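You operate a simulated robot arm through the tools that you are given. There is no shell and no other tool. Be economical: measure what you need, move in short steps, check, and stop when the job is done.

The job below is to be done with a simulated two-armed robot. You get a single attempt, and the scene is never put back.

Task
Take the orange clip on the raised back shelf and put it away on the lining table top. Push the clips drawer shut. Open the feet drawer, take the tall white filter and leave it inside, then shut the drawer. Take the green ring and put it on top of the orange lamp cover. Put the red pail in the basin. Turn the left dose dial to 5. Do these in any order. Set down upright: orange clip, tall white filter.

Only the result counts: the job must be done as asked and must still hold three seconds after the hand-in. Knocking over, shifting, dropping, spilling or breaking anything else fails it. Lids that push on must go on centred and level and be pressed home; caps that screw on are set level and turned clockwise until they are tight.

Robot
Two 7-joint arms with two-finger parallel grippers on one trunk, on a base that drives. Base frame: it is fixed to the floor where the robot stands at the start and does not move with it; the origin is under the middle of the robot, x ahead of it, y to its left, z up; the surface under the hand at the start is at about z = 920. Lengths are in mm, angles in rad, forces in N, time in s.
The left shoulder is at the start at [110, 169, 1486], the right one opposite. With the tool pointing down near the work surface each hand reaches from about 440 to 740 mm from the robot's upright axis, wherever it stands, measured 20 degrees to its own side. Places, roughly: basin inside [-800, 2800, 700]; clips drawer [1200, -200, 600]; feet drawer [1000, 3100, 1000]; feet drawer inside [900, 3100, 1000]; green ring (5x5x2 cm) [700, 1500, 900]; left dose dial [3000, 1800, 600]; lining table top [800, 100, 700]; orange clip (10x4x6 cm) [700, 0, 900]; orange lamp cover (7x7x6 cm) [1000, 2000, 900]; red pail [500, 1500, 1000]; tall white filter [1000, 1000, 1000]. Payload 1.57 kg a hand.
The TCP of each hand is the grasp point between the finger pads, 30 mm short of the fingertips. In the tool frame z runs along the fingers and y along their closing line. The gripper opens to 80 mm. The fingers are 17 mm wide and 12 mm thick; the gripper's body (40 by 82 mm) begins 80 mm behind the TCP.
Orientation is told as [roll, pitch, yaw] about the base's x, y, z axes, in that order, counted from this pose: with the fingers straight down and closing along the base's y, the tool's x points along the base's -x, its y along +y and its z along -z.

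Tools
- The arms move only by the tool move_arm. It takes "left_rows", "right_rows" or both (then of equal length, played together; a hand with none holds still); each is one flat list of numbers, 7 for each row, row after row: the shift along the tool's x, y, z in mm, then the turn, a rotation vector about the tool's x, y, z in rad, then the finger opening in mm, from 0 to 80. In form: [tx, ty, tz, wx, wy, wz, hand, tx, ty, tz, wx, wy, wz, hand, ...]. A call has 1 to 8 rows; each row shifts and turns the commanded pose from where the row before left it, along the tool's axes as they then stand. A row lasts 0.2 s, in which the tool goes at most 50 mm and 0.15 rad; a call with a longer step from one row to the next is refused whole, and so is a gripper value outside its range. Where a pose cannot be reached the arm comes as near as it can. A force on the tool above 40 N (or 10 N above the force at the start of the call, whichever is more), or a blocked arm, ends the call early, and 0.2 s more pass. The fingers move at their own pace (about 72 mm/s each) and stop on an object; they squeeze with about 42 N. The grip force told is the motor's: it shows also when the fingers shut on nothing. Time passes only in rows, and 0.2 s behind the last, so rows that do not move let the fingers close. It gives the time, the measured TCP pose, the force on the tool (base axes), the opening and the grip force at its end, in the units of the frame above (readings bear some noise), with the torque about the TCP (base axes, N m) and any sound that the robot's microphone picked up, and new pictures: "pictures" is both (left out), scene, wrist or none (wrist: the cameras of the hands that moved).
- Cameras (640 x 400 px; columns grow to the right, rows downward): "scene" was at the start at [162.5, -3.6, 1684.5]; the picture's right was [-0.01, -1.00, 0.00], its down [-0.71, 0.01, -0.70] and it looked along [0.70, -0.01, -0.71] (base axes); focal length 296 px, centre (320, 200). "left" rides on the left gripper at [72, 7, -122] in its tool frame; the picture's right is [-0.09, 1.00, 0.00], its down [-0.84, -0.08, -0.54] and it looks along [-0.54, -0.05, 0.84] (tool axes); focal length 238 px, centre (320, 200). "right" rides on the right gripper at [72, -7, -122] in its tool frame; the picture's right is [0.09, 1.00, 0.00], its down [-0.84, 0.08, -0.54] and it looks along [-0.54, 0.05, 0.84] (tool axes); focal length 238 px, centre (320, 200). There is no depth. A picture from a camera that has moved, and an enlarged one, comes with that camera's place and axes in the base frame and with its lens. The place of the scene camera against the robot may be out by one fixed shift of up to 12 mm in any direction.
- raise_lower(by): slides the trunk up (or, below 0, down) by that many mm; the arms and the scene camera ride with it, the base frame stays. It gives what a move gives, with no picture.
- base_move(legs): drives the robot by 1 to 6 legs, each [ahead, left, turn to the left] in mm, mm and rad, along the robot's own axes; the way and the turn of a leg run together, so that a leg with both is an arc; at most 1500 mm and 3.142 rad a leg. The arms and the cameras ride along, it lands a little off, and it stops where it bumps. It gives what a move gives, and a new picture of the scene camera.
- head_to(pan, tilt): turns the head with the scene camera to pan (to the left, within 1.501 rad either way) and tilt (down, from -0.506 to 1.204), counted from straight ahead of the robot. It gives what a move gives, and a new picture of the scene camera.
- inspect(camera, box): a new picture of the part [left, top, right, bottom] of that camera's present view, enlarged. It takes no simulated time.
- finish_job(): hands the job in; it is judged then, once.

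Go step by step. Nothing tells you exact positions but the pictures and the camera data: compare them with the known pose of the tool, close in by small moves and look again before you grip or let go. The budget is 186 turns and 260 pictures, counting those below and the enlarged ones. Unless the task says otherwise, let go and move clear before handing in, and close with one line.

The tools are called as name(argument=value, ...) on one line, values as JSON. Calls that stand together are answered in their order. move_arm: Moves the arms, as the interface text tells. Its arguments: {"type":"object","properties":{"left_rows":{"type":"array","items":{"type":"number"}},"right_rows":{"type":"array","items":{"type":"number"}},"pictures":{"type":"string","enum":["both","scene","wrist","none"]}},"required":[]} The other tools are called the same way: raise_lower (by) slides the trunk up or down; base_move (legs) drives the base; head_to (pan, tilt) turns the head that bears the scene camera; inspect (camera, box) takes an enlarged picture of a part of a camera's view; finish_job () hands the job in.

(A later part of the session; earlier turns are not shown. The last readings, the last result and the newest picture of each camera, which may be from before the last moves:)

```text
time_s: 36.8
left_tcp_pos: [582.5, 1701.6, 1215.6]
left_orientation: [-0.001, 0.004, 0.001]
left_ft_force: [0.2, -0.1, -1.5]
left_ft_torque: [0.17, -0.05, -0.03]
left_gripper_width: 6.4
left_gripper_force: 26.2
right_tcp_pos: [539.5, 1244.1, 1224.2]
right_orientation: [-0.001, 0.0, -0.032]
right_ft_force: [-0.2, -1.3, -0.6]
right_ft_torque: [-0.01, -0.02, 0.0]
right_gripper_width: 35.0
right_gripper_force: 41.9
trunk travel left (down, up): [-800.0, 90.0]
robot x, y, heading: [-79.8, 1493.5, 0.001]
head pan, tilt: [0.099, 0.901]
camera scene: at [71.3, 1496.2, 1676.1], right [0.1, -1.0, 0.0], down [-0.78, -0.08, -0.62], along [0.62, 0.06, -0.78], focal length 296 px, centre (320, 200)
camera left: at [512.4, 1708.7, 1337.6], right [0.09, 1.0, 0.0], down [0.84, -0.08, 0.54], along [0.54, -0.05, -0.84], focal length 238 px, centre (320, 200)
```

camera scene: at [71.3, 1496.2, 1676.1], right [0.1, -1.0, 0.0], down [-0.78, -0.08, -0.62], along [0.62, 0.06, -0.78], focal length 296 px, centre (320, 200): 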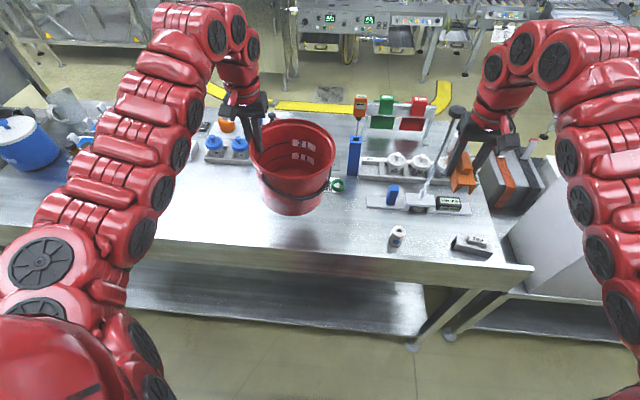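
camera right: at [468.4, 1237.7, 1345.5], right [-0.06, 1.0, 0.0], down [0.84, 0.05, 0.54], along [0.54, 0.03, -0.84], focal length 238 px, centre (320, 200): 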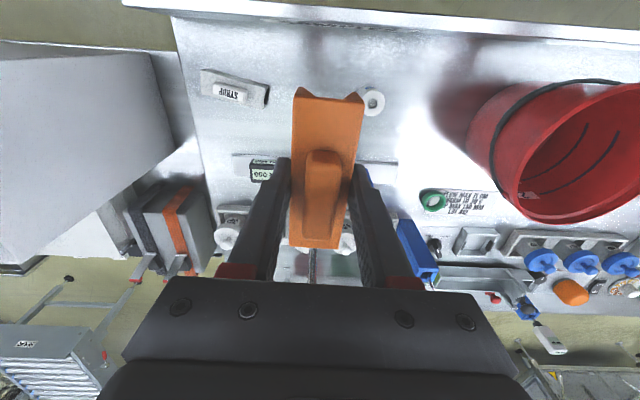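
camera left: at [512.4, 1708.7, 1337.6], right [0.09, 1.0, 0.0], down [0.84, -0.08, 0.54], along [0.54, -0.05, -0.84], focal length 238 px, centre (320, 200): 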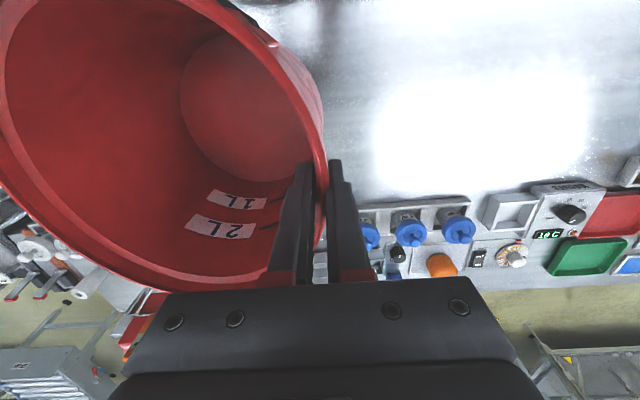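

The pail is lifted clean. I back off and turn left to look at the basin.

base_move(legs=[[-300, 0, 0], [0, 0, 1.57]])

head_to(pan=0.5, tilt=0.5)

```text
time_s: 41.0
left_tcp_pos: [-70.3, 2119.7, 1213.4]
left_orientation: [-0.004, 0.005, 0.806]
left_ft_force: [-0.2, 0.3, -2.0]
left_ft_torque: [0.11, 0.1, 0.0]
left_gripper_width: 5.9
left_gripper_force: 26.0
right_tcp_pos: [230.4, 1773.2, 1223.6]
right_orientation: [-0.004, -0.001, 0.775]
right_ft_force: [-0.4, 0.1, 0.2]
right_ft_torque: [-0.02, -0.01, -0.01]
right_gripper_width: 35.0
right_gripper_force: 41.7
trunk travel left (down, up): [-800.0, 90.0]
robot x, y, heading: [-379.8, 1488.4, 0.804]
head pan, tilt: [0.099, 0.901]
stopped in leg 2: the robot was blocked; the commanded pose is now the measured one
camera scene: at [-278.2, 1608.2, 1676.0], right [0.79, -0.62, 0.0], down [-0.48, -0.62, -0.62], along [0.38, 0.49, -0.78], focal length 296 px, centre (320, 200)
```

scene: 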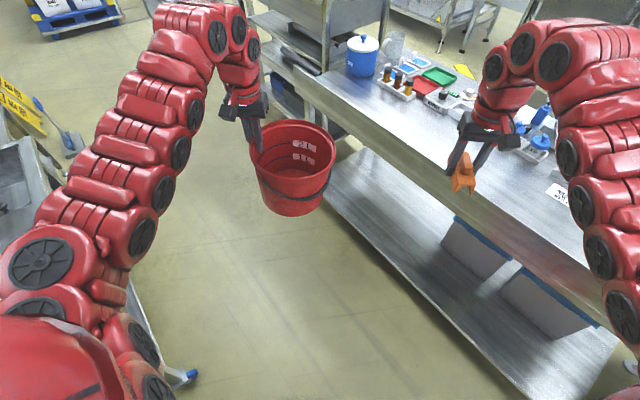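

```text
time_s: 41.8
left_tcp_pos: [-69.6, 2118.5, 1214.5]
left_orientation: [-0.004, 0.005, 0.805]
left_ft_force: [0.7, 0.0, -2.3]
left_ft_torque: [0.14, 0.07, 0.02]
left_gripper_width: 6.2
left_gripper_force: 25.6
right_tcp_pos: [231.4, 1771.1, 1224.6]
right_orientation: [-0.001, -0.002, 0.774]
right_ft_force: [0.2, -0.1, -1.2]
right_ft_torque: [0.0, -0.01, -0.03]
right_gripper_width: 34.9
right_gripper_force: 42.5
trunk travel left (down, up): [-800.0, 90.0]
robot x, y, heading: [-381.4, 1493.3, 0.806]
head pan, tilt: [0.499, 0.499]
camera scene: at [-300.0, 1635.2, 1709.8], right [0.97, -0.26, 0.0], down [-0.13, -0.46, -0.88], along [0.23, 0.85, -0.48], focal length 296 px, centre (320, 200)
```

scene: 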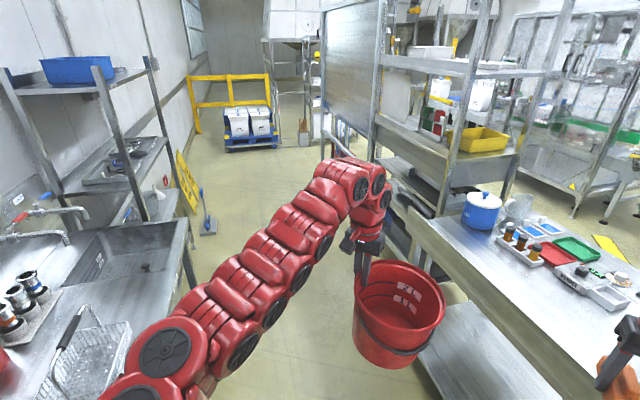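

The turn was blocked by something beside me on the sink side. I move to the middle of the aisle and then finish the turn.

base_move(legs=[[180, -120, 0], [0, 0, 0.76]])

head_to(pan=0.9, tilt=0.6)

```text
time_s: 45.5
left_tcp_pos: [-378.8, 2208.0, 1214.4]
left_orientation: [-0.003, 0.004, 1.568]
left_ft_force: [-0.6, -0.7, -2.0]
left_ft_torque: [0.03, 0.16, -0.02]
left_gripper_width: 5.6
left_gripper_force: 25.2
right_tcp_pos: [77.6, 2165.4, 1224.2]
right_orientation: [0.0, -0.002, 1.539]
right_ft_force: [0.7, -0.3, -0.7]
right_ft_torque: [-0.03, 0.01, 0.01]
right_gripper_width: 34.7
right_gripper_force: 42.1
trunk travel left (down, up): [-800.0, 90.0]
robot x, y, heading: [-170.6, 1537.7, 1.572]
head pan, tilt: [0.499, 0.499]
camera scene: at [-212.8, 1698.4, 1709.9], right [0.88, 0.48, 0.0], down [0.23, -0.42, -0.88], along [-0.42, 0.77, -0.48], focal length 296 px, centre (320, 200)
```

scene: 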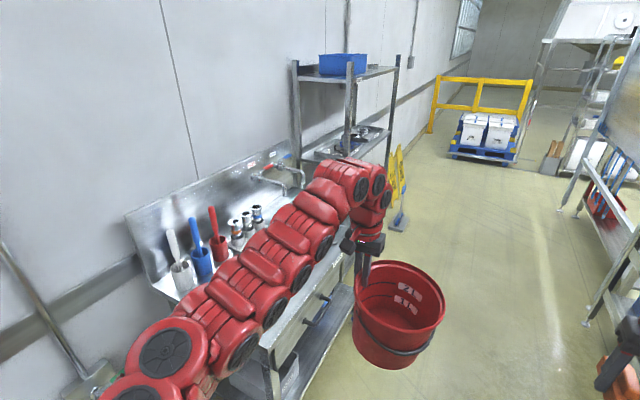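

```text
time_s: 46.4
left_tcp_pos: [-379.8, 2207.4, 1213.7]
left_orientation: [-0.001, 0.004, 1.57]
left_ft_force: [-0.1, 0.1, -1.3]
left_ft_torque: [0.03, 0.11, 0.0]
left_gripper_width: 5.6
left_gripper_force: 26.2
right_tcp_pos: [78.2, 2165.2, 1224.9]
right_orientation: [0.001, -0.002, 1.539]
right_ft_force: [0.3, 0.7, 0.1]
right_ft_torque: [0.0, 0.06, -0.01]
right_gripper_width: 34.9
right_gripper_force: 42.0
trunk travel left (down, up): [-800.0, 90.0]
robot x, y, heading: [-170.3, 1537.6, 1.573]
head pan, tilt: [0.901, 0.6]
camera scene: at [-238.7, 1673.4, 1700.8], right [0.62, 0.78, 0.0], down [0.44, -0.35, -0.83], along [-0.65, 0.51, -0.56], focal length 296 px, centre (320, 200)
```

scene: 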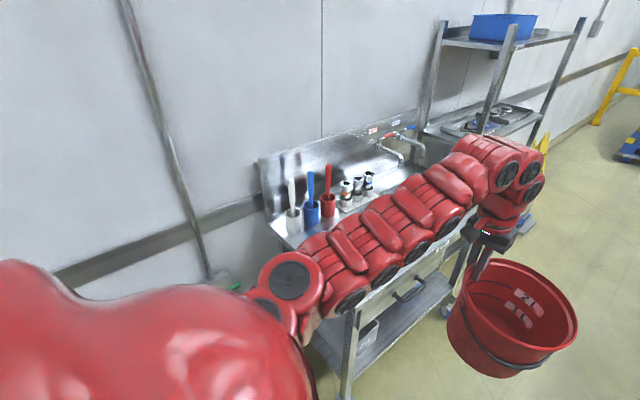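

The sink counter runs from about y 2150 to 3030 at x < -660. I drive forward and look down into the basin.

base_move(legs=[[650, -40, 0]])

head_to(pan=1.1, tilt=0.8)

inspect(camera="left", box=[0, 0, 640, 400])

```text
time_s: 50.0
left_tcp_pos: [-335.3, 2857.6, 1213.3]
left_orientation: [-0.001, 0.004, 1.565]
left_ft_force: [1.1, 0.6, -1.4]
left_ft_torque: [0.05, 0.13, 0.01]
left_gripper_width: 5.7
left_gripper_force: 25.4
right_tcp_pos: [121.1, 2810.7, 1225.1]
right_orientation: [0.0, -0.002, 1.535]
right_ft_force: [-0.2, 0.8, -0.7]
right_ft_torque: [0.0, -0.02, 0.01]
right_gripper_width: 35.0
right_gripper_force: 41.9
trunk travel left (down, up): [-800.0, 90.0]
robot x, y, heading: [-129.4, 2187.2, 1.564]
head pan, tilt: [0.901, 0.6]
camera scene: at [-196.7, 2320.3, 1700.9], right [0.62, 0.78, 0.0], down [0.44, -0.35, -0.83], along [-0.64, 0.52, -0.56], focal length 296 px, centre (320, 200)
```

scene: 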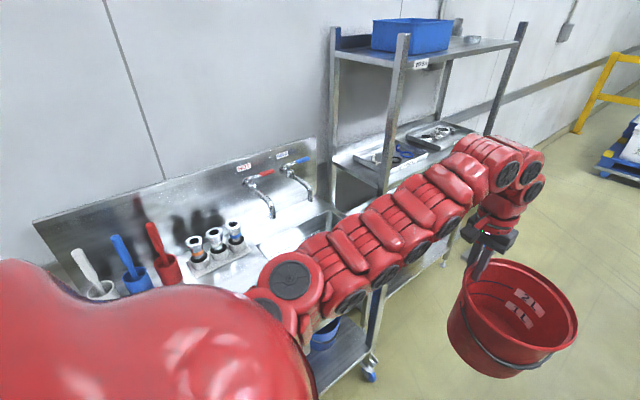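

```text
time_s: 50.7
left_tcp_pos: [-334.9, 2856.9, 1212.5]
left_orientation: [-0.002, 0.007, 1.564]
left_ft_force: [-0.2, 0.1, -1.4]
left_ft_torque: [0.03, 0.16, 0.01]
left_gripper_width: 5.7
left_gripper_force: 25.5
right_tcp_pos: [122.7, 2812.5, 1223.7]
right_orientation: [0.0, -0.001, 1.533]
right_ft_force: [0.1, -0.4, -0.2]
right_ft_torque: [-0.01, -0.01, 0.0]
right_gripper_width: 34.7
right_gripper_force: 42.3
trunk travel left (down, up): [-800.0, 90.0]
robot x, y, heading: [-127.1, 2185.2, 1.568]
head pan, tilt: [1.1, 0.799]
camera scene: at [-199.3, 2303.5, 1683.9], right [0.46, 0.89, 0.0], down [0.64, -0.33, -0.7], along [-0.62, 0.32, -0.72], focal length 296 px, centre (320, 200)
```

scene: 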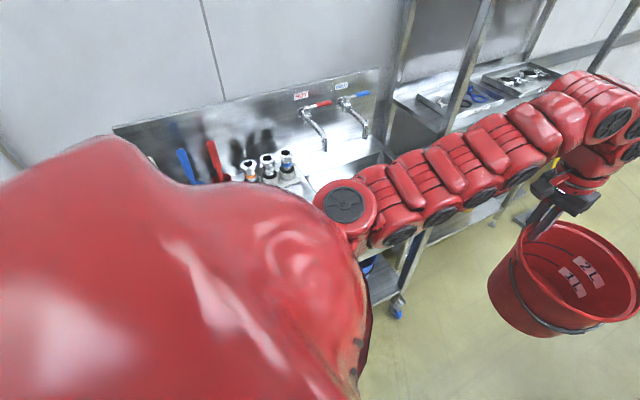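

```text
1.00 times, centred on (320, 200) of left (not enlarged: the box is as wide or as high as the picture)
camera zoom: at [-340.7, 2787.1, 1336.2], right [-1.0, 0.1, 0.0], down [0.08, 0.84, 0.54], along [0.06, 0.54, -0.84], focal length 238 px, centre (320, 200)
```

zoom: 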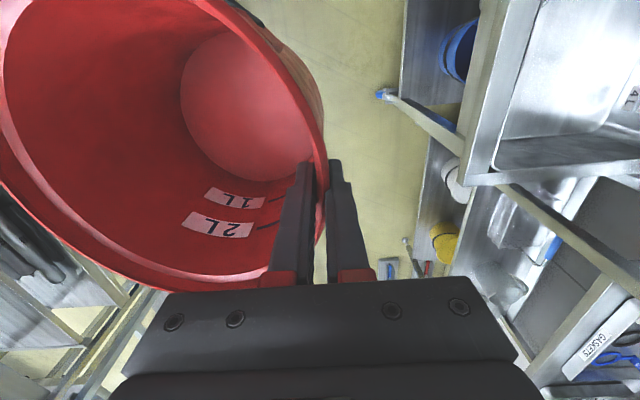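

The basin spans roughly x -1050..-660, y 2620..3010 with its bottom low. I turn partly, swing the pail out to the left, then shift the base towards the counter.

base_move(legs=[[0, 0, 0.43]])

move_arm(left_rows=[14, 39, 0, 0, 0, 0, 0, 14, 39, 0, 0, 0, 0, 0, 14, 39, 0, 0, 0, 0, 0, 14, 39, 0, 0, 0, 0, 0, 14, 39, 0, 0, 0, 0, 0], pictures="both")

```text
time_s: 52.4
left_tcp_pos: [-596.4, 2709.5, 1213.2]
left_orientation: [-0.002, 0.004, 1.998]
left_ft_force: [0.0, -0.3, -2.3]
left_ft_torque: [-0.04, 0.15, -0.01]
left_gripper_width: 5.4
left_gripper_force: 25.8
right_tcp_pos: [-162.6, 2859.9, 1223.3]
right_orientation: [-0.001, 0.0, 1.967]
right_ft_force: [0.6, 0.3, -0.7]
right_ft_torque: [0.01, -0.03, 0.0]
right_gripper_width: 35.1
right_gripper_force: 42.2
trunk travel left (down, up): [-800.0, 90.0]
robot x, y, heading: [-129.4, 2190.8, 1.995]
head pan, tilt: [1.1, 0.799]
camera scene: at [-241.8, 2262.2, 1683.9], right [0.04, 1.0, 0.0], down [0.72, -0.03, -0.7], along [-0.7, 0.03, -0.72], focal length 296 px, centre (320, 200)
```

scene: 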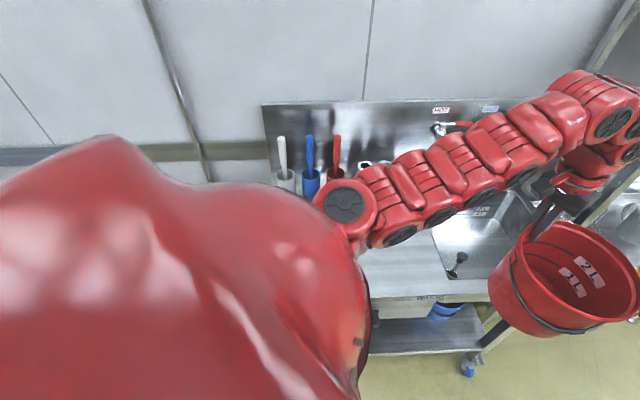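

```text
time_s: 53.6
left_tcp_pos: [-745.9, 2563.8, 1212.9]
left_orientation: [-0.004, 0.005, 1.998]
left_ft_force: [0.1, -0.5, -2.9]
left_ft_torque: [-0.05, 0.1, -0.01]
left_gripper_width: 5.4
left_gripper_force: 26.0
right_tcp_pos: [-162.3, 2858.4, 1224.7]
right_orientation: [-0.002, -0.002, 1.968]
right_ft_force: [-0.2, 1.2, -0.7]
right_ft_torque: [-0.02, -0.01, -0.03]
right_gripper_width: 34.7
right_gripper_force: 42.4
trunk travel left (down, up): [-800.0, 90.0]
robot x, y, heading: [-126.7, 2186.0, 1.999]
head pan, tilt: [1.1, 0.799]
camera scene: at [-243.0, 2260.8, 1683.9], right [0.04, 1.0, 0.0], down [0.72, -0.03, -0.7], along [-0.7, 0.03, -0.72], focal length 296 px, centre (320, 200)
camera left: at [-721.7, 2497.0, 1336.9], right [-0.95, -0.33, 0.0], down [-0.28, 0.8, 0.54], along [-0.17, 0.51, -0.84], focal length 238 px, centre (320, 200)
```

scene: 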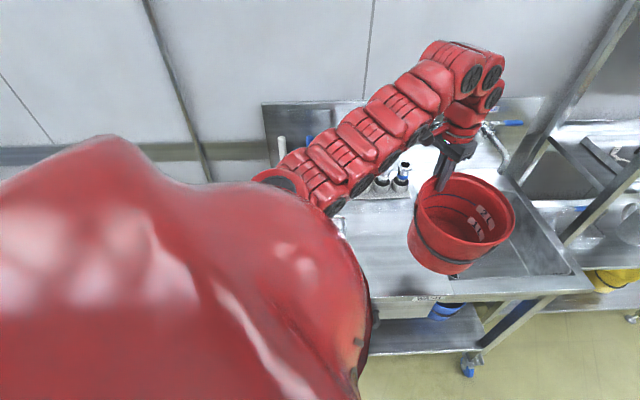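
left: 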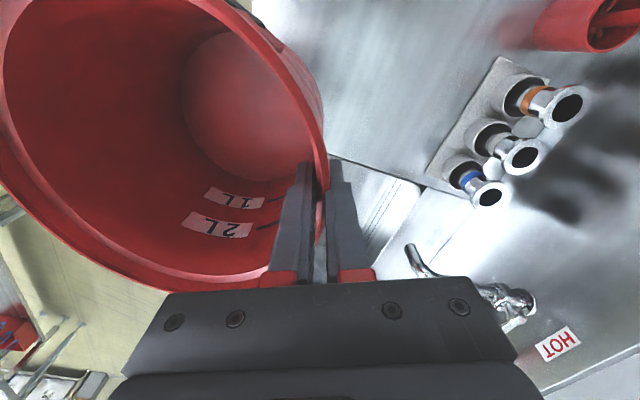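

I enlarge the basin to see what lies on its floor.

inspect(camera="scene", box=[400, 100, 640, 320])

```text
1.82 times, centred on (520, 210) of scene
camera zoom: at [-243.0, 2260.8, 1683.9], right [0.04, 1.0, 0.0], down [0.72, -0.03, -0.7], along [-0.7, 0.03, -0.72], focal length 538 px, centre (-44, 182)
```

zoom: 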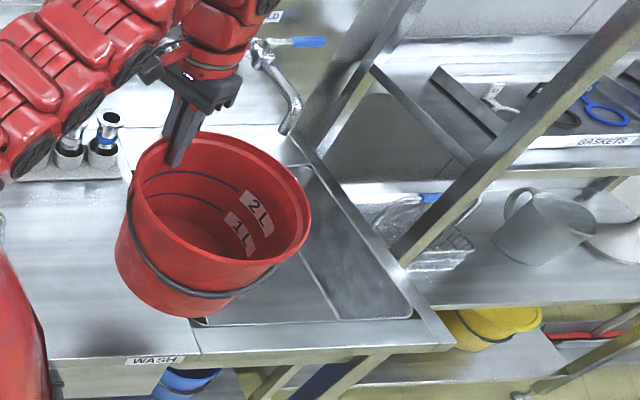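

The basin floor is free at the far part, around [-830, 2915], z ≈ 720. I drive so that the pail hangs above it.

base_move(legs=[[350, 31, 0]])

head_to(pan=0.7, tilt=0.9)

inspect(camera="left", box=[0, 0, 640, 400])

```text
time_s: 55.9
left_tcp_pos: [-918.3, 2868.4, 1214.8]
left_orientation: [-0.001, 0.004, 1.998]
left_ft_force: [0.2, 0.2, -1.8]
left_ft_torque: [-0.07, 0.16, 0.03]
left_gripper_width: 5.5
left_gripper_force: 25.5
right_tcp_pos: [-334.6, 3162.6, 1224.3]
right_orientation: [0.002, 0.0, 1.966]
right_ft_force: [0.5, -0.3, 0.8]
right_ft_torque: [-0.02, -0.04, -0.01]
right_gripper_width: 34.8
right_gripper_force: 41.9
trunk travel left (down, up): [-800.0, 90.0]
robot x, y, heading: [-303.0, 2493.0, 1.999]
head pan, tilt: [1.1, 0.799]
camera scene: at [-414.1, 2565.2, 1684.0], right [0.04, 1.0, 0.0], down [0.72, -0.03, -0.7], along [-0.7, 0.03, -0.72], focal length 296 px, centre (320, 200)
```

scene: 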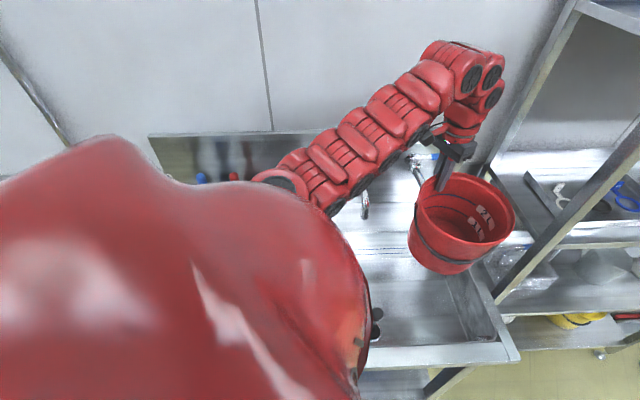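

```text
time_s: 56.7
left_tcp_pos: [-918.8, 2869.8, 1213.8]
left_orientation: [-0.002, 0.004, 1.997]
left_ft_force: [0.7, 0.2, -1.7]
left_ft_torque: [-0.03, 0.16, -0.04]
left_gripper_width: 5.7
left_gripper_force: 26.3
right_tcp_pos: [-334.8, 3162.9, 1223.1]
right_orientation: [-0.001, -0.001, 1.968]
right_ft_force: [-0.5, 0.3, -1.1]
right_ft_torque: [0.02, 0.0, 0.0]
right_gripper_width: 35.2
right_gripper_force: 42.1
trunk travel left (down, up): [-800.0, 90.0]
robot x, y, heading: [-302.0, 2496.6, 1.998]
head pan, tilt: [0.7, 0.901]
camera scene: at [-402.3, 2595.0, 1676.0], right [0.43, 0.9, 0.0], down [0.71, -0.34, -0.62], along [-0.56, 0.27, -0.78], focal length 296 px, centre (320, 200)
```

scene: 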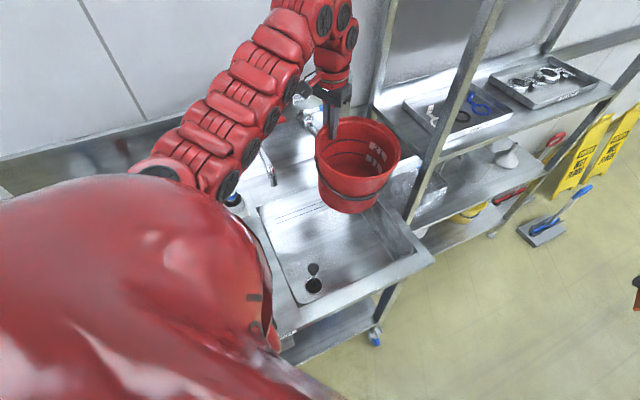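

```text
1.00 times, centred on (320, 200) of left (not enlarged: the box is as wide or as high as the picture)
camera zoom: at [-893.5, 2802.2, 1337.2], right [-0.94, -0.33, 0.0], down [-0.28, 0.8, 0.54], along [-0.17, 0.51, -0.84], focal length 238 px, centre (320, 200)
```

zoom: 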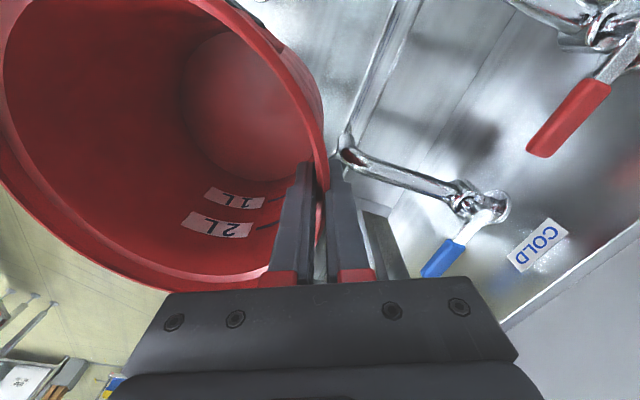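

I look closer at the faucet spouts near the hand before lowering.

inspect(camera="left", box=[300, 0, 640, 280])

inspect(camera="scene", box=[220, 60, 440, 310])

```text
1.43 times, centred on (470, 140) of left
camera zoom: at [-893.5, 2802.2, 1337.2], right [-0.94, -0.33, 0.0], down [-0.28, 0.8, 0.54], along [-0.17, 0.51, -0.84], focal length 340 px, centre (106, 286)
```

zoom: 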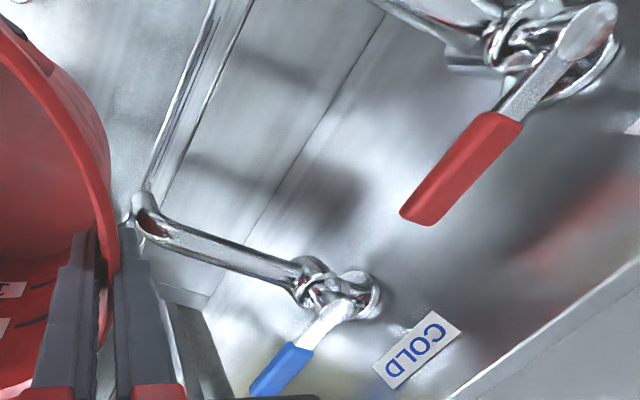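

```text
1.60 times, centred on (330, 185) of scene
camera zoom: at [-402.3, 2595.0, 1676.0], right [0.43, 0.9, 0.0], down [0.71, -0.34, -0.62], along [-0.56, 0.27, -0.78], focal length 474 px, centre (304, 224)
```

zoom: 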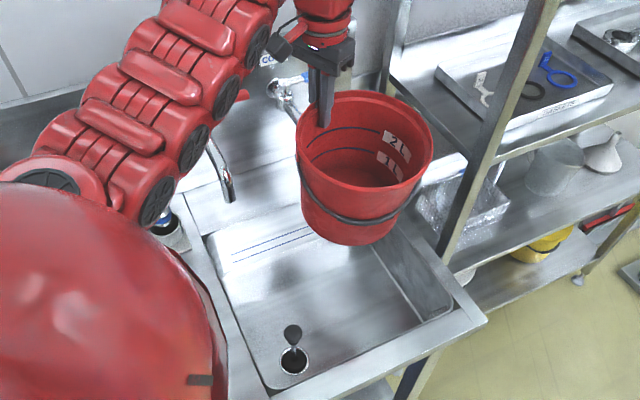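

Both spouts stay clear if I bring the pail a little nearer to me. I shift 43 mm back and lower with the arm in stages.

move_arm(left_rows=[21, 2, 0, 0, 0, 0, 0, 22, 3, 0, 0, 0, 0, 0, 0, 0, 40, 0, 0, 0, 0, 0, 0, 40, 0, 0, 0, 0, 0, 0, 40, 0, 0, 0, 0, 0, 0, 40, 0, 0, 0, 0], pictures="both")

```text
time_s: 58.1
left_tcp_pos: [-914.3, 2848.4, 1166.4]
left_orientation: [-0.001, 0.006, 1.998]
left_ft_force: [0.0, -0.2, -2.1]
left_ft_torque: [-0.05, 0.09, -0.03]
left_gripper_width: 5.5
left_gripper_force: 26.0
left hand out of reach, approached as far as the arm can: row 2, 3, 4, 5, 6
right_tcp_pos: [-335.3, 3163.4, 1222.8]
right_orientation: [0.0, 0.0, 1.966]
right_ft_force: [-0.5, 0.5, -0.9]
right_ft_torque: [0.01, 0.01, 0.01]
right_gripper_width: 35.0
right_gripper_force: 42.4
trunk travel left (down, up): [-800.0, 90.0]
robot x, y, heading: [-300.4, 2493.4, 1.996]
head pan, tilt: [0.7, 0.901]
camera scene: at [-402.5, 2596.0, 1675.9], right [0.43, 0.9, 0.0], down [0.71, -0.34, -0.62], along [-0.56, 0.27, -0.78], focal length 296 px, centre (320, 200)
camera left: at [-889.6, 2782.3, 1290.3], right [-0.94, -0.33, 0.0], down [-0.28, 0.8, 0.54], along [-0.17, 0.51, -0.84], focal length 238 px, centre (320, 200)
```

scene: 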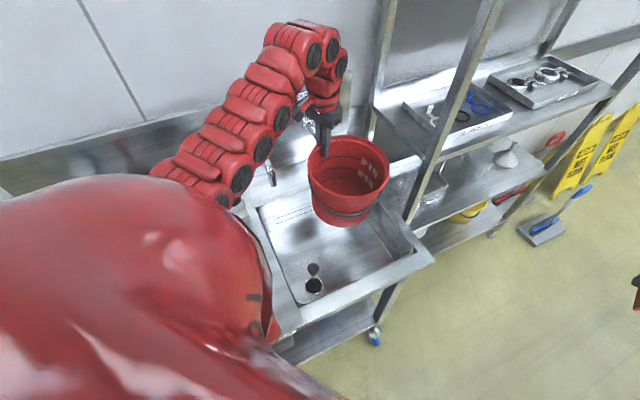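
left: 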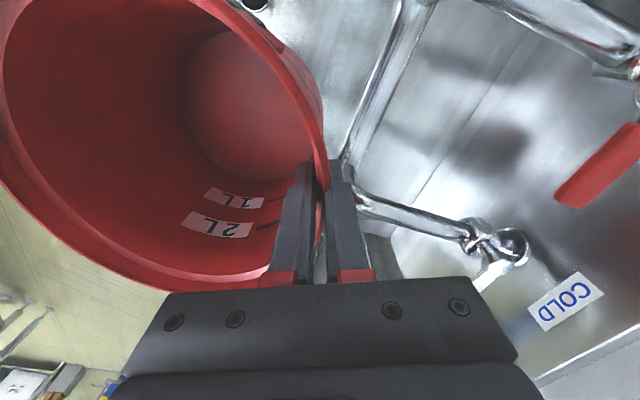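

The arm alone does not go lower there, so I lower the trunk in stages and watch.

raise_lower(by=-140)

head_to(pan=0.9, tilt=0.8)

inspect(camera="left", box=[0, 0, 640, 400])

```text
time_s: 59.8
left_tcp_pos: [-914.4, 2848.9, 1028.3]
left_orientation: [-0.001, 0.003, 2.0]
left_ft_force: [0.3, 1.0, -0.6]
left_ft_torque: [-0.04, 0.18, -0.01]
left_gripper_width: 5.3
left_gripper_force: 25.5
right_tcp_pos: [-334.6, 3163.3, 1082.7]
right_orientation: [0.002, -0.003, 1.967]
right_ft_force: [-0.3, 0.0, -0.1]
right_ft_torque: [0.02, -0.02, 0.0]
right_gripper_width: 34.7
right_gripper_force: 42.4
trunk travel left (down, up): [-660.0, 230.0]
robot x, y, heading: [-302.3, 2492.4, 2.001]
head pan, tilt: [0.7, 0.901]
```

```text
time_s: 60.5
left_tcp_pos: [-913.8, 2848.4, 1028.0]
left_orientation: [-0.001, 0.002, 1.999]
left_ft_force: [1.2, 0.8, -2.3]
left_ft_torque: [-0.05, 0.18, -0.06]
left_gripper_width: 5.6
left_gripper_force: 26.3
right_tcp_pos: [-334.6, 3164.6, 1083.4]
right_orientation: [0.001, -0.001, 1.967]
right_ft_force: [-0.3, 0.6, 0.7]
right_ft_torque: [0.01, -0.01, 0.03]
right_gripper_width: 34.9
right_gripper_force: 42.1
trunk travel left (down, up): [-660.0, 230.0]
robot x, y, heading: [-299.7, 2492.1, 2.0]
head pan, tilt: [0.901, 0.799]
camera scene: at [-412.3, 2582.1, 1543.9], right [0.24, 0.97, 0.0], down [0.7, -0.17, -0.7], along [-0.68, 0.17, -0.72], focal length 296 px, centre (320, 200)
```

scene: 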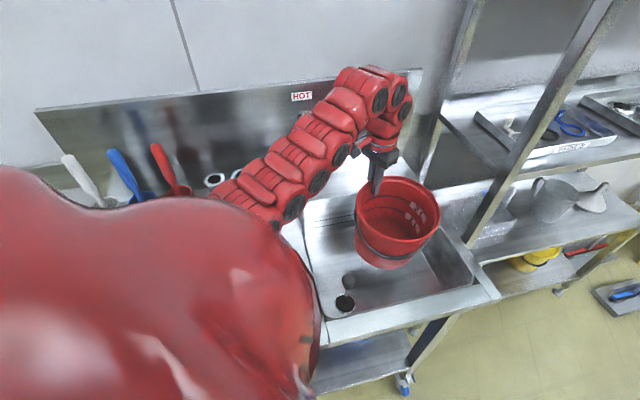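

```text
1.00 times, centred on (320, 200) of left (not enlarged: the box is as wide or as high as the picture)
camera zoom: at [-889.4, 2781.6, 1150.6], right [-0.94, -0.33, 0.0], down [-0.28, 0.8, 0.54], along [-0.17, 0.51, -0.84], focal length 238 px, centre (320, 200)
```

zoom: 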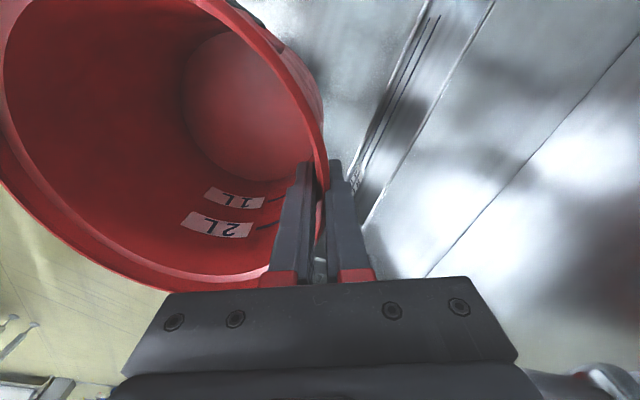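

The hand is beside the cold spout; I back the base 25 mm for clearance, then continue lowering.

base_move(legs=[[-25, 0, 0]])

raise_lower(by=-120)

head_to(pan=0.8, tilt=0.9)

```text
time_s: 61.4
left_tcp_pos: [-902.9, 2827.7, 1025.4]
left_orientation: [-0.004, 0.007, 1.997]
left_ft_force: [-1.4, 0.9, -2.9]
left_ft_torque: [-0.08, 0.13, 0.0]
left_gripper_width: 5.4
left_gripper_force: 26.1
right_tcp_pos: [-326.3, 3143.8, 1082.4]
right_orientation: [0.0, 0.001, 1.967]
right_ft_force: [0.0, -0.3, -0.5]
right_ft_torque: [-0.03, -0.04, 0.02]
right_gripper_width: 35.3
right_gripper_force: 42.3
trunk travel left (down, up): [-660.0, 230.0]
robot x, y, heading: [-291.0, 2469.3, 2.002]
head pan, tilt: [0.901, 0.799]
camera scene: at [-403.5, 2562.6, 1543.5], right [0.24, 0.97, 0.0], down [0.7, -0.17, -0.7], along [-0.68, 0.17, -0.72], focal length 296 px, centre (320, 200)
```

scene: 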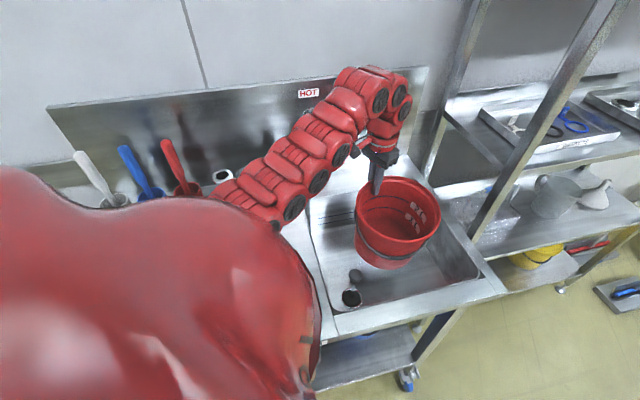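

```text
time_s: 62.9
left_tcp_pos: [-903.4, 2826.1, 907.3]
left_orientation: [-0.004, 0.004, 1.995]
left_ft_force: [0.4, 0.9, -2.1]
left_ft_torque: [-0.01, 0.15, -0.03]
left_gripper_width: 5.6
left_gripper_force: 25.6
right_tcp_pos: [-325.2, 3140.6, 964.0]
right_orientation: [0.0, -0.004, 1.966]
right_ft_force: [0.9, -0.3, -0.2]
right_ft_torque: [0.0, -0.01, -0.02]
right_gripper_width: 34.9
right_gripper_force: 42.2
trunk travel left (down, up): [-540.0, 350.0]
robot x, y, heading: [-293.1, 2471.9, 2.003]
head pan, tilt: [0.901, 0.799]
```

```text
time_s: 63.5
left_tcp_pos: [-903.5, 2825.0, 907.2]
left_orientation: [-0.003, 0.002, 1.998]
left_ft_force: [0.0, 0.1, -2.2]
left_ft_torque: [0.0, 0.16, 0.02]
left_gripper_width: 5.5
left_gripper_force: 26.1
right_tcp_pos: [-324.7, 3141.1, 963.5]
right_orientation: [-0.001, -0.002, 1.966]
right_ft_force: [-0.3, 0.4, -0.6]
right_ft_torque: [-0.04, -0.02, -0.02]
right_gripper_width: 34.8
right_gripper_force: 42.4
trunk travel left (down, up): [-540.0, 350.0]
robot x, y, heading: [-291.2, 2469.9, 1.998]
head pan, tilt: [0.799, 0.901]
camera scene: at [-394.9, 2565.6, 1416.1], right [0.34, 0.94, 0.0], down [0.74, -0.26, -0.62], along [-0.59, 0.21, -0.78], focal length 296 px, centre (320, 200)
```

scene: 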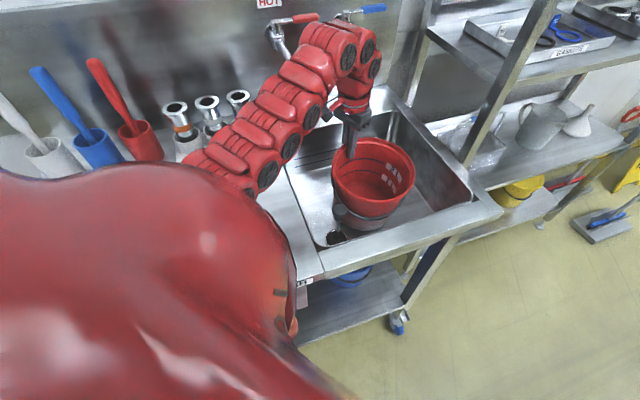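

The pail is inside the basin, about 40 mm above its floor. I lower a bit at a time until it touches.

raise_lower(by=-25)

raise_lower(by=-8)

```text
time_s: 64.2
left_tcp_pos: [-901.5, 2825.3, 884.4]
left_orientation: [-0.001, 0.0, 1.997]
left_ft_force: [-1.5, -0.9, 25.7]
left_ft_torque: [0.79, -1.34, 0.04]
left_gripper_width: 10.2
left_gripper_force: 28.0
right_tcp_pos: [-324.4, 3139.9, 939.6]
right_orientation: [-0.001, -0.003, 1.968]
right_ft_force: [0.9, 0.3, -1.2]
right_ft_torque: [0.01, 0.0, 0.0]
right_gripper_width: 34.9
right_gripper_force: 41.6
trunk travel left (down, up): [-515.0, 375.0]
robot x, y, heading: [-295.1, 2469.1, 1.998]
head pan, tilt: [0.799, 0.901]
```

```text
time_s: 64.8
left_tcp_pos: [-900.3, 2826.1, 875.5]
left_orientation: [-0.004, 0.003, 1.996]
left_ft_force: [2.8, 0.1, 20.4]
left_ft_torque: [1.02, -1.49, 0.03]
left_gripper_width: 10.6
left_gripper_force: 28.4
right_tcp_pos: [-322.4, 3140.0, 931.1]
right_orientation: [0.002, -0.004, 1.966]
right_ft_force: [0.8, -0.5, -0.5]
right_ft_torque: [0.02, 0.03, 0.0]
right_gripper_width: 34.8
right_gripper_force: 42.0
trunk travel left (down, up): [-507.0, 383.0]
robot x, y, heading: [-291.9, 2469.7, 2.0]
head pan, tilt: [0.799, 0.901]
```

It stands on the floor of the basin. I open the fingers and raise clear.

move_arm(left_rows=[0, 0, 0, 0, 0, 0, 50, 0, 0, 0, 0, 0, 0, 50, 0, 0, 0, 0, 0, 0, 50], pictures="both")

```text
time_s: 65.6
left_tcp_pos: [-903.0, 2826.8, 874.5]
left_orientation: [-0.002, 0.002, 1.999]
left_ft_force: [-0.1, -0.5, -0.8]
left_ft_torque: [0.01, -0.02, 0.03]
left_gripper_width: 50.1
left_gripper_force: 0.0
right_tcp_pos: [-325.5, 3142.2, 930.7]
right_orientation: [-0.002, -0.002, 1.967]
right_ft_force: [-0.3, -0.1, 0.1]
right_ft_torque: [0.02, 0.02, 0.02]
right_gripper_width: 34.8
right_gripper_force: 42.3
trunk travel left (down, up): [-507.0, 383.0]
robot x, y, heading: [-292.4, 2473.0, 2.003]
head pan, tilt: [0.799, 0.901]
camera scene: at [-394.7, 2565.5, 1383.0], right [0.34, 0.94, 0.0], down [0.74, -0.26, -0.62], along [-0.58, 0.21, -0.78], focal length 296 px, centre (320, 200)
camera left: at [-878.9, 2759.2, 997.6], right [-0.94, -0.33, 0.0], down [-0.28, 0.8, 0.54], along [-0.17, 0.51, -0.84], focal length 238 px, centre (320, 200)
```

scene: 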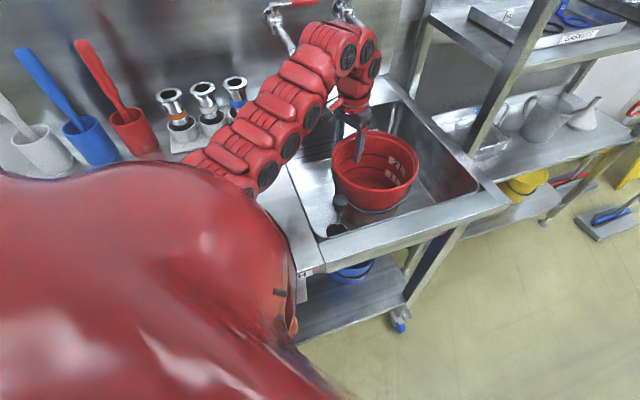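
left: 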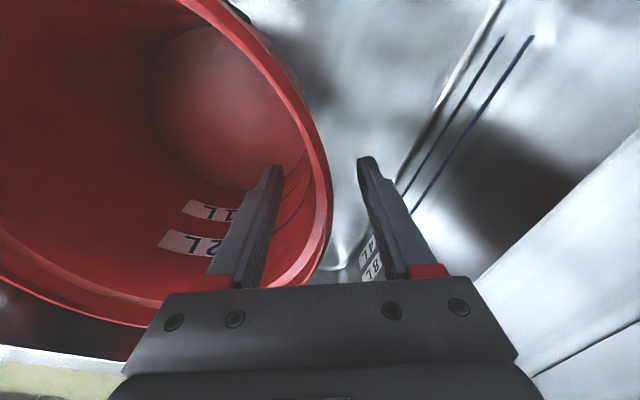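

The pail stands in the basin. I raise the trunk, back away and look along the aisle for the way around the bench.

raise_lower(by=293)

base_move(legs=[[-300, -100, 0], [0, 0, -0.43]])

head_to(pan=-0.2, tilt=0.3)

```text
time_s: 68.5
left_tcp_pos: [-903.1, 2826.7, 1167.6]
left_orientation: [-0.002, 0.002, 1.998]
left_ft_force: [0.4, -0.5, 0.5]
left_ft_torque: [0.01, 0.01, -0.04]
left_gripper_width: 50.1
left_gripper_force: 0.1
right_tcp_pos: [-324.5, 3140.7, 1222.7]
right_orientation: [0.0, -0.002, 1.967]
right_ft_force: [0.1, 0.8, 0.8]
right_ft_torque: [0.01, -0.01, -0.03]
right_gripper_width: 35.2
right_gripper_force: 41.7
trunk travel left (down, up): [-800.0, 90.0]
robot x, y, heading: [-287.2, 2467.9, 1.997]
head pan, tilt: [0.799, 0.901]
```

```text
time_s: 71.9
left_tcp_pos: [-482.3, 2813.7, 1167.8]
left_orientation: [-0.002, 0.002, 1.57]
left_ft_force: [0.6, 0.4, -0.2]
left_ft_torque: [0.05, 0.01, 0.02]
left_gripper_width: 49.8
left_gripper_force: 0.1
right_tcp_pos: [175.5, 2860.2, 1224.5]
right_orientation: [0.0, -0.002, 1.539]
right_ft_force: [0.1, -0.2, 0.4]
right_ft_torque: [-0.01, 0.0, 0.0]
right_gripper_width: 34.8
right_gripper_force: 42.1
trunk travel left (down, up): [-800.0, 90.0]
robot x, y, heading: [-77.9, 2234.0, 1.569]
head pan, tilt: [0.799, 0.901]
camera scene: at [-126.9, 2365.1, 1676.0], right [0.7, 0.72, 0.0], down [0.56, -0.55, -0.62], along [-0.44, 0.43, -0.78], focal length 296 px, centre (320, 200)
```

scene: 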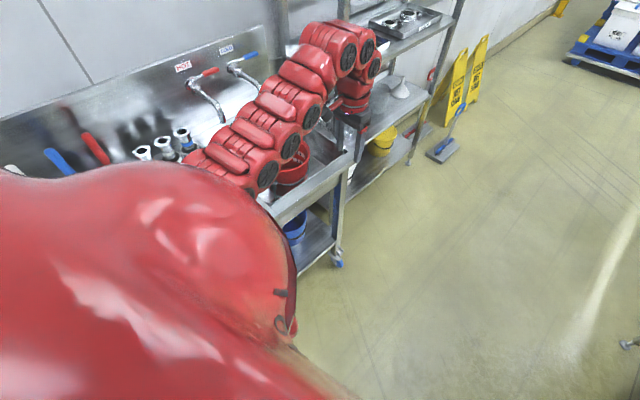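

```text
time_s: 73.2
left_tcp_pos: [-481.3, 2812.9, 1167.1]
left_orientation: [-0.002, 0.004, 1.569]
left_ft_force: [0.3, -0.3, 0.6]
left_ft_torque: [-0.01, 0.03, 0.02]
left_gripper_width: 50.1
left_gripper_force: 0.1
right_tcp_pos: [174.8, 2859.1, 1223.3]
right_orientation: [0.0, -0.002, 1.538]
right_ft_force: [0.9, 0.0, -0.4]
right_ft_torque: [-0.03, 0.02, 0.0]
right_gripper_width: 35.2
right_gripper_force: 42.1
trunk travel left (down, up): [-800.0, 90.0]
robot x, y, heading: [-73.5, 2235.1, 1.57]
head pan, tilt: [-0.201, 0.3]
camera scene: at [-54.0, 2404.1, 1728.2], right [0.98, -0.2, 0.0], down [-0.06, -0.29, -0.96], along [0.19, 0.94, -0.3], focal length 296 px, centre (320, 200)
```

scene: 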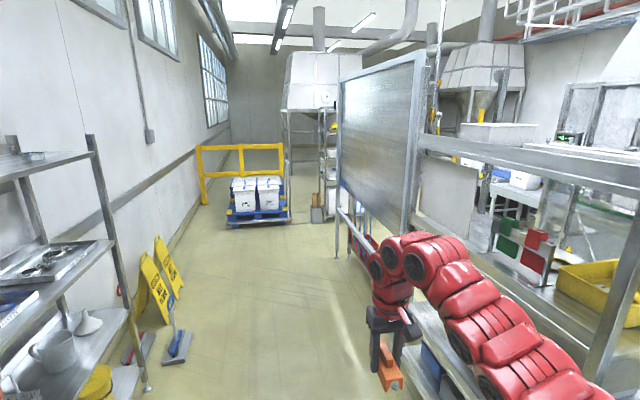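

I drive further along the aisle and look to the right for a gap past the bench.

base_move(legs=[[1100, -20, 0]])

head_to(pan=-0.9, tilt=0.5)

```text
time_s: 78.8
left_tcp_pos: [-463.9, 3911.9, 1167.0]
left_orientation: [-0.001, 0.002, 1.574]
left_ft_force: [-0.1, -0.8, 0.1]
left_ft_torque: [-0.01, 0.0, 0.03]
left_gripper_width: 49.8
left_gripper_force: 0.1
right_tcp_pos: [192.2, 3959.4, 1222.9]
right_orientation: [0.001, -0.004, 1.542]
right_ft_force: [-0.3, 0.9, 0.6]
right_ft_torque: [-0.01, 0.03, 0.02]
right_gripper_width: 34.8
right_gripper_force: 41.9
trunk travel left (down, up): [-800.0, 90.0]
robot x, y, heading: [-57.5, 3336.4, 1.575]
head pan, tilt: [-0.201, 0.3]
camera scene: at [-35.3, 3503.8, 1728.4], right [0.98, -0.2, 0.0], down [-0.06, -0.29, -0.96], along [0.19, 0.94, -0.3], focal length 296 px, centre (320, 200)
```

scene: 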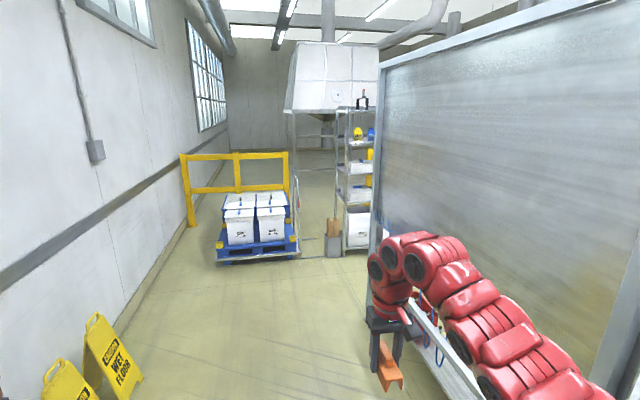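

```text
time_s: 79.9
left_tcp_pos: [-464.2, 3910.7, 1166.8]
left_orientation: [-0.002, 0.003, 1.572]
left_ft_force: [0.3, -0.6, 0.1]
left_ft_torque: [0.0, 0.0, -0.02]
left_gripper_width: 50.0
left_gripper_force: 0.1
right_tcp_pos: [191.8, 3959.1, 1224.3]
right_orientation: [0.001, -0.001, 1.54]
right_ft_force: [0.0, -0.1, 0.4]
right_ft_torque: [0.01, 0.0, 0.0]
right_gripper_width: 35.1
right_gripper_force: 41.8
trunk travel left (down, up): [-800.0, 90.0]
robot x, y, heading: [-53.0, 3334.9, 1.575]
head pan, tilt: [-0.901, 0.499]
camera scene: at [17.5, 3469.2, 1709.9], right [0.62, -0.78, 0.0], down [-0.37, -0.3, -0.88], along [0.69, 0.55, -0.48], focal length 296 px, centre (320, 200)
```

scene: 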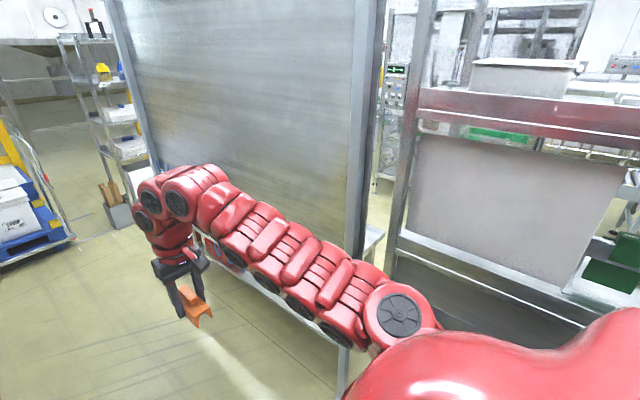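

The gap beside the tower is too narrow; the way around is past the far end of the metal panel (y ≈ 5550). I drive there facing +x in stages.

base_move(legs=[[1400, 0, 0], [0, 0, -1.57], [0, 1380, 0]])

head_to(pan=0, tilt=0.4)

```text
time_s: 97.2
left_tcp_pos: [508.4, 6536.2, 1167.4]
left_orientation: [-0.004, 0.002, 0.005]
left_ft_force: [0.1, -0.7, -1.1]
left_ft_torque: [0.01, -0.02, -0.02]
left_gripper_width: 50.0
left_gripper_force: 0.1
right_tcp_pos: [558.4, 5877.7, 1223.4]
right_orientation: [-0.001, -0.002, -0.027]
right_ft_force: [0.2, -0.2, -0.9]
right_ft_torque: [0.01, -0.01, 0.03]
right_gripper_width: 35.0
right_gripper_force: 42.0
trunk travel left (down, up): [-800.0, 90.0]
robot x, y, heading: [-68.5, 6123.2, 0.008]
head pan, tilt: [-0.901, 0.499]
camera scene: at [70.5, 6049.3, 1709.9], right [-0.78, -0.63, 0.0], down [-0.3, 0.37, -0.88], along [0.55, -0.68, -0.48], focal length 296 px, centre (320, 200)
```

scene: 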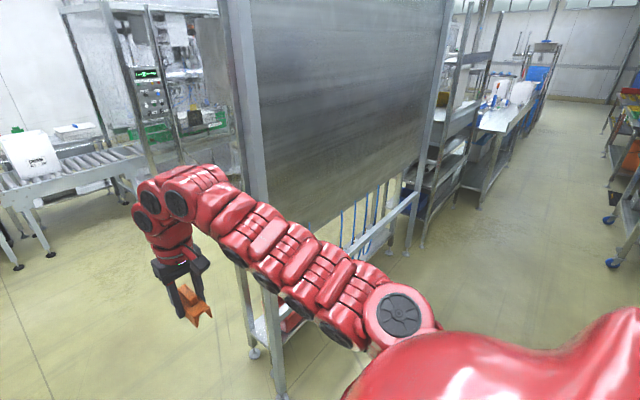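

```text
time_s: 98.4
left_tcp_pos: [506.9, 6535.6, 1167.2]
left_orientation: [-0.002, 0.002, 0.004]
left_ft_force: [-0.2, -0.7, 0.2]
left_ft_torque: [-0.01, 0.04, -0.02]
left_gripper_width: 49.9
left_gripper_force: 0.0
right_tcp_pos: [557.9, 5877.4, 1223.6]
right_orientation: [-0.001, -0.001, -0.025]
right_ft_force: [0.5, 0.8, -0.3]
right_ft_torque: [-0.02, 0.02, -0.03]
right_gripper_width: 34.8
right_gripper_force: 41.9
trunk travel left (down, up): [-800.0, 90.0]
robot x, y, heading: [-65.9, 6120.5, 0.008]
head pan, tilt: [0.0, 0.4]
camera scene: at [106.2, 6121.0, 1719.0], right [0.01, -1.0, 0.0], down [-0.39, 0.0, -0.92], along [0.92, 0.0, -0.39], focal length 296 px, centre (320, 200)
```

scene: 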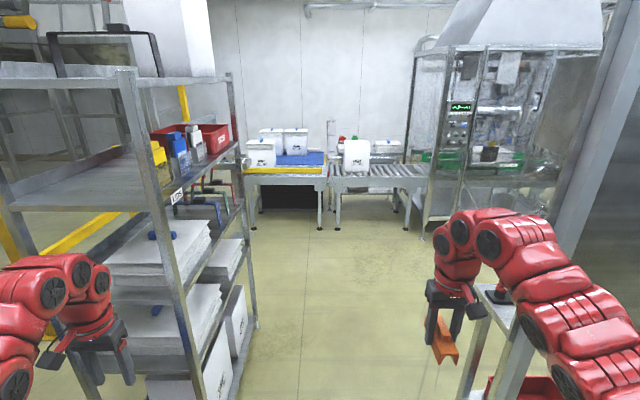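

The corridor between the panel end and the shelf looks wide enough. I tuck the left hand in and drive ahead, then look along the far side.

move_arm(left_rows=[-18, -40, -12, 0, 0, 0, 80, -18, -40, -12, 0, 0, 0, 80, -18, -40, -12, 0, 0, 0, 80, -18, -40, -12, 0, 0, 0, 80], pictures="none")

base_move(legs=[[1450, 0, 0], [250, 0, 0]])

head_to(pan=-1.3, tilt=0.4)

```text
time_s: 99.4
left_tcp_pos: [581.7, 6373.8, 1216.9]
left_orientation: [0.001, 0.004, 0.004]
left_ft_force: [-0.4, -0.8, -0.6]
left_ft_torque: [0.04, 0.04, 0.0]
left_gripper_width: 80.1
left_gripper_force: 0.1
right_tcp_pos: [559.3, 5876.5, 1221.5]
right_orientation: [0.002, 0.0, -0.026]
right_ft_force: [-0.2, -0.5, -0.8]
right_ft_torque: [0.01, 0.03, 0.01]
right_gripper_width: 34.9
right_gripper_force: 42.0
trunk travel left (down, up): [-800.0, 90.0]
robot x, y, heading: [-66.8, 6119.9, 0.005]
head pan, tilt: [0.0, 0.4]
```

```text
time_s: 108.0
left_tcp_pos: [2268.8, 6404.2, 1215.1]
left_orientation: [-0.003, 0.004, 0.015]
left_ft_force: [-0.7, 0.7, -0.2]
left_ft_torque: [0.01, -0.04, 0.04]
left_gripper_width: 80.2
left_gripper_force: 0.0
right_tcp_pos: [2250.7, 5907.2, 1224.3]
right_orientation: [-0.002, -0.003, -0.014]
right_ft_force: [0.4, -0.4, -0.4]
right_ft_torque: [0.0, -0.02, 0.02]
right_gripper_width: 34.9
right_gripper_force: 42.4
trunk travel left (down, up): [-800.0, 90.0]
robot x, y, heading: [1621.2, 6142.7, 0.017]
head pan, tilt: [0.0, 0.4]
camera scene: at [1796.5, 6144.3, 1719.2], right [0.02, -1.0, 0.0], down [-0.39, -0.01, -0.92], along [0.92, 0.02, -0.39], focal length 296 px, centre (320, 200)
```

scene: 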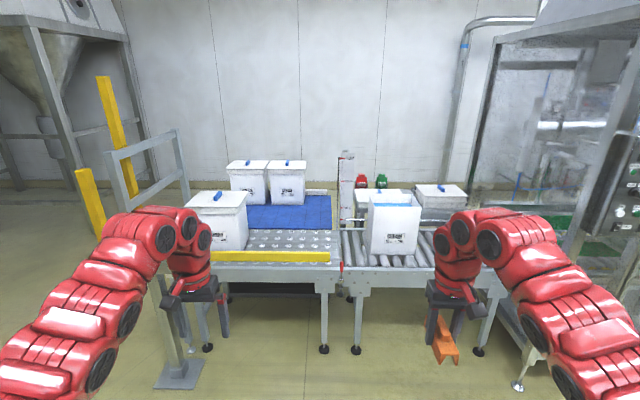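

```text
time_s: 109.5
left_tcp_pos: [2268.8, 6404.1, 1214.8]
left_orientation: [-0.002, 0.006, 0.017]
left_ft_force: [0.3, -0.5, -0.6]
left_ft_torque: [-0.02, 0.0, -0.03]
left_gripper_width: 80.1
left_gripper_force: 0.0
right_tcp_pos: [2251.7, 5906.5, 1223.6]
right_orientation: [0.001, -0.002, -0.014]
right_ft_force: [-0.1, -0.2, -1.1]
right_ft_torque: [-0.01, -0.01, 0.03]
right_gripper_width: 35.2
right_gripper_force: 41.9
trunk travel left (down, up): [-800.0, 90.0]
robot x, y, heading: [1623.8, 6143.0, 0.019]
head pan, tilt: [-1.3, 0.4]
camera scene: at [1731.5, 6053.8, 1719.1], right [-0.96, -0.28, 0.0], down [-0.11, 0.37, -0.92], along [0.26, -0.88, -0.39], focal length 296 px, centre (320, 200)
```

scene: 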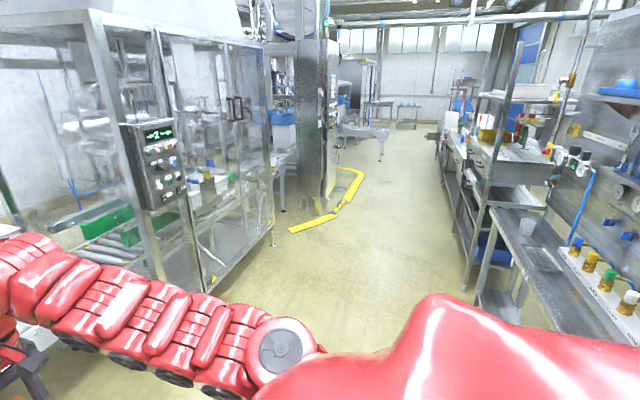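

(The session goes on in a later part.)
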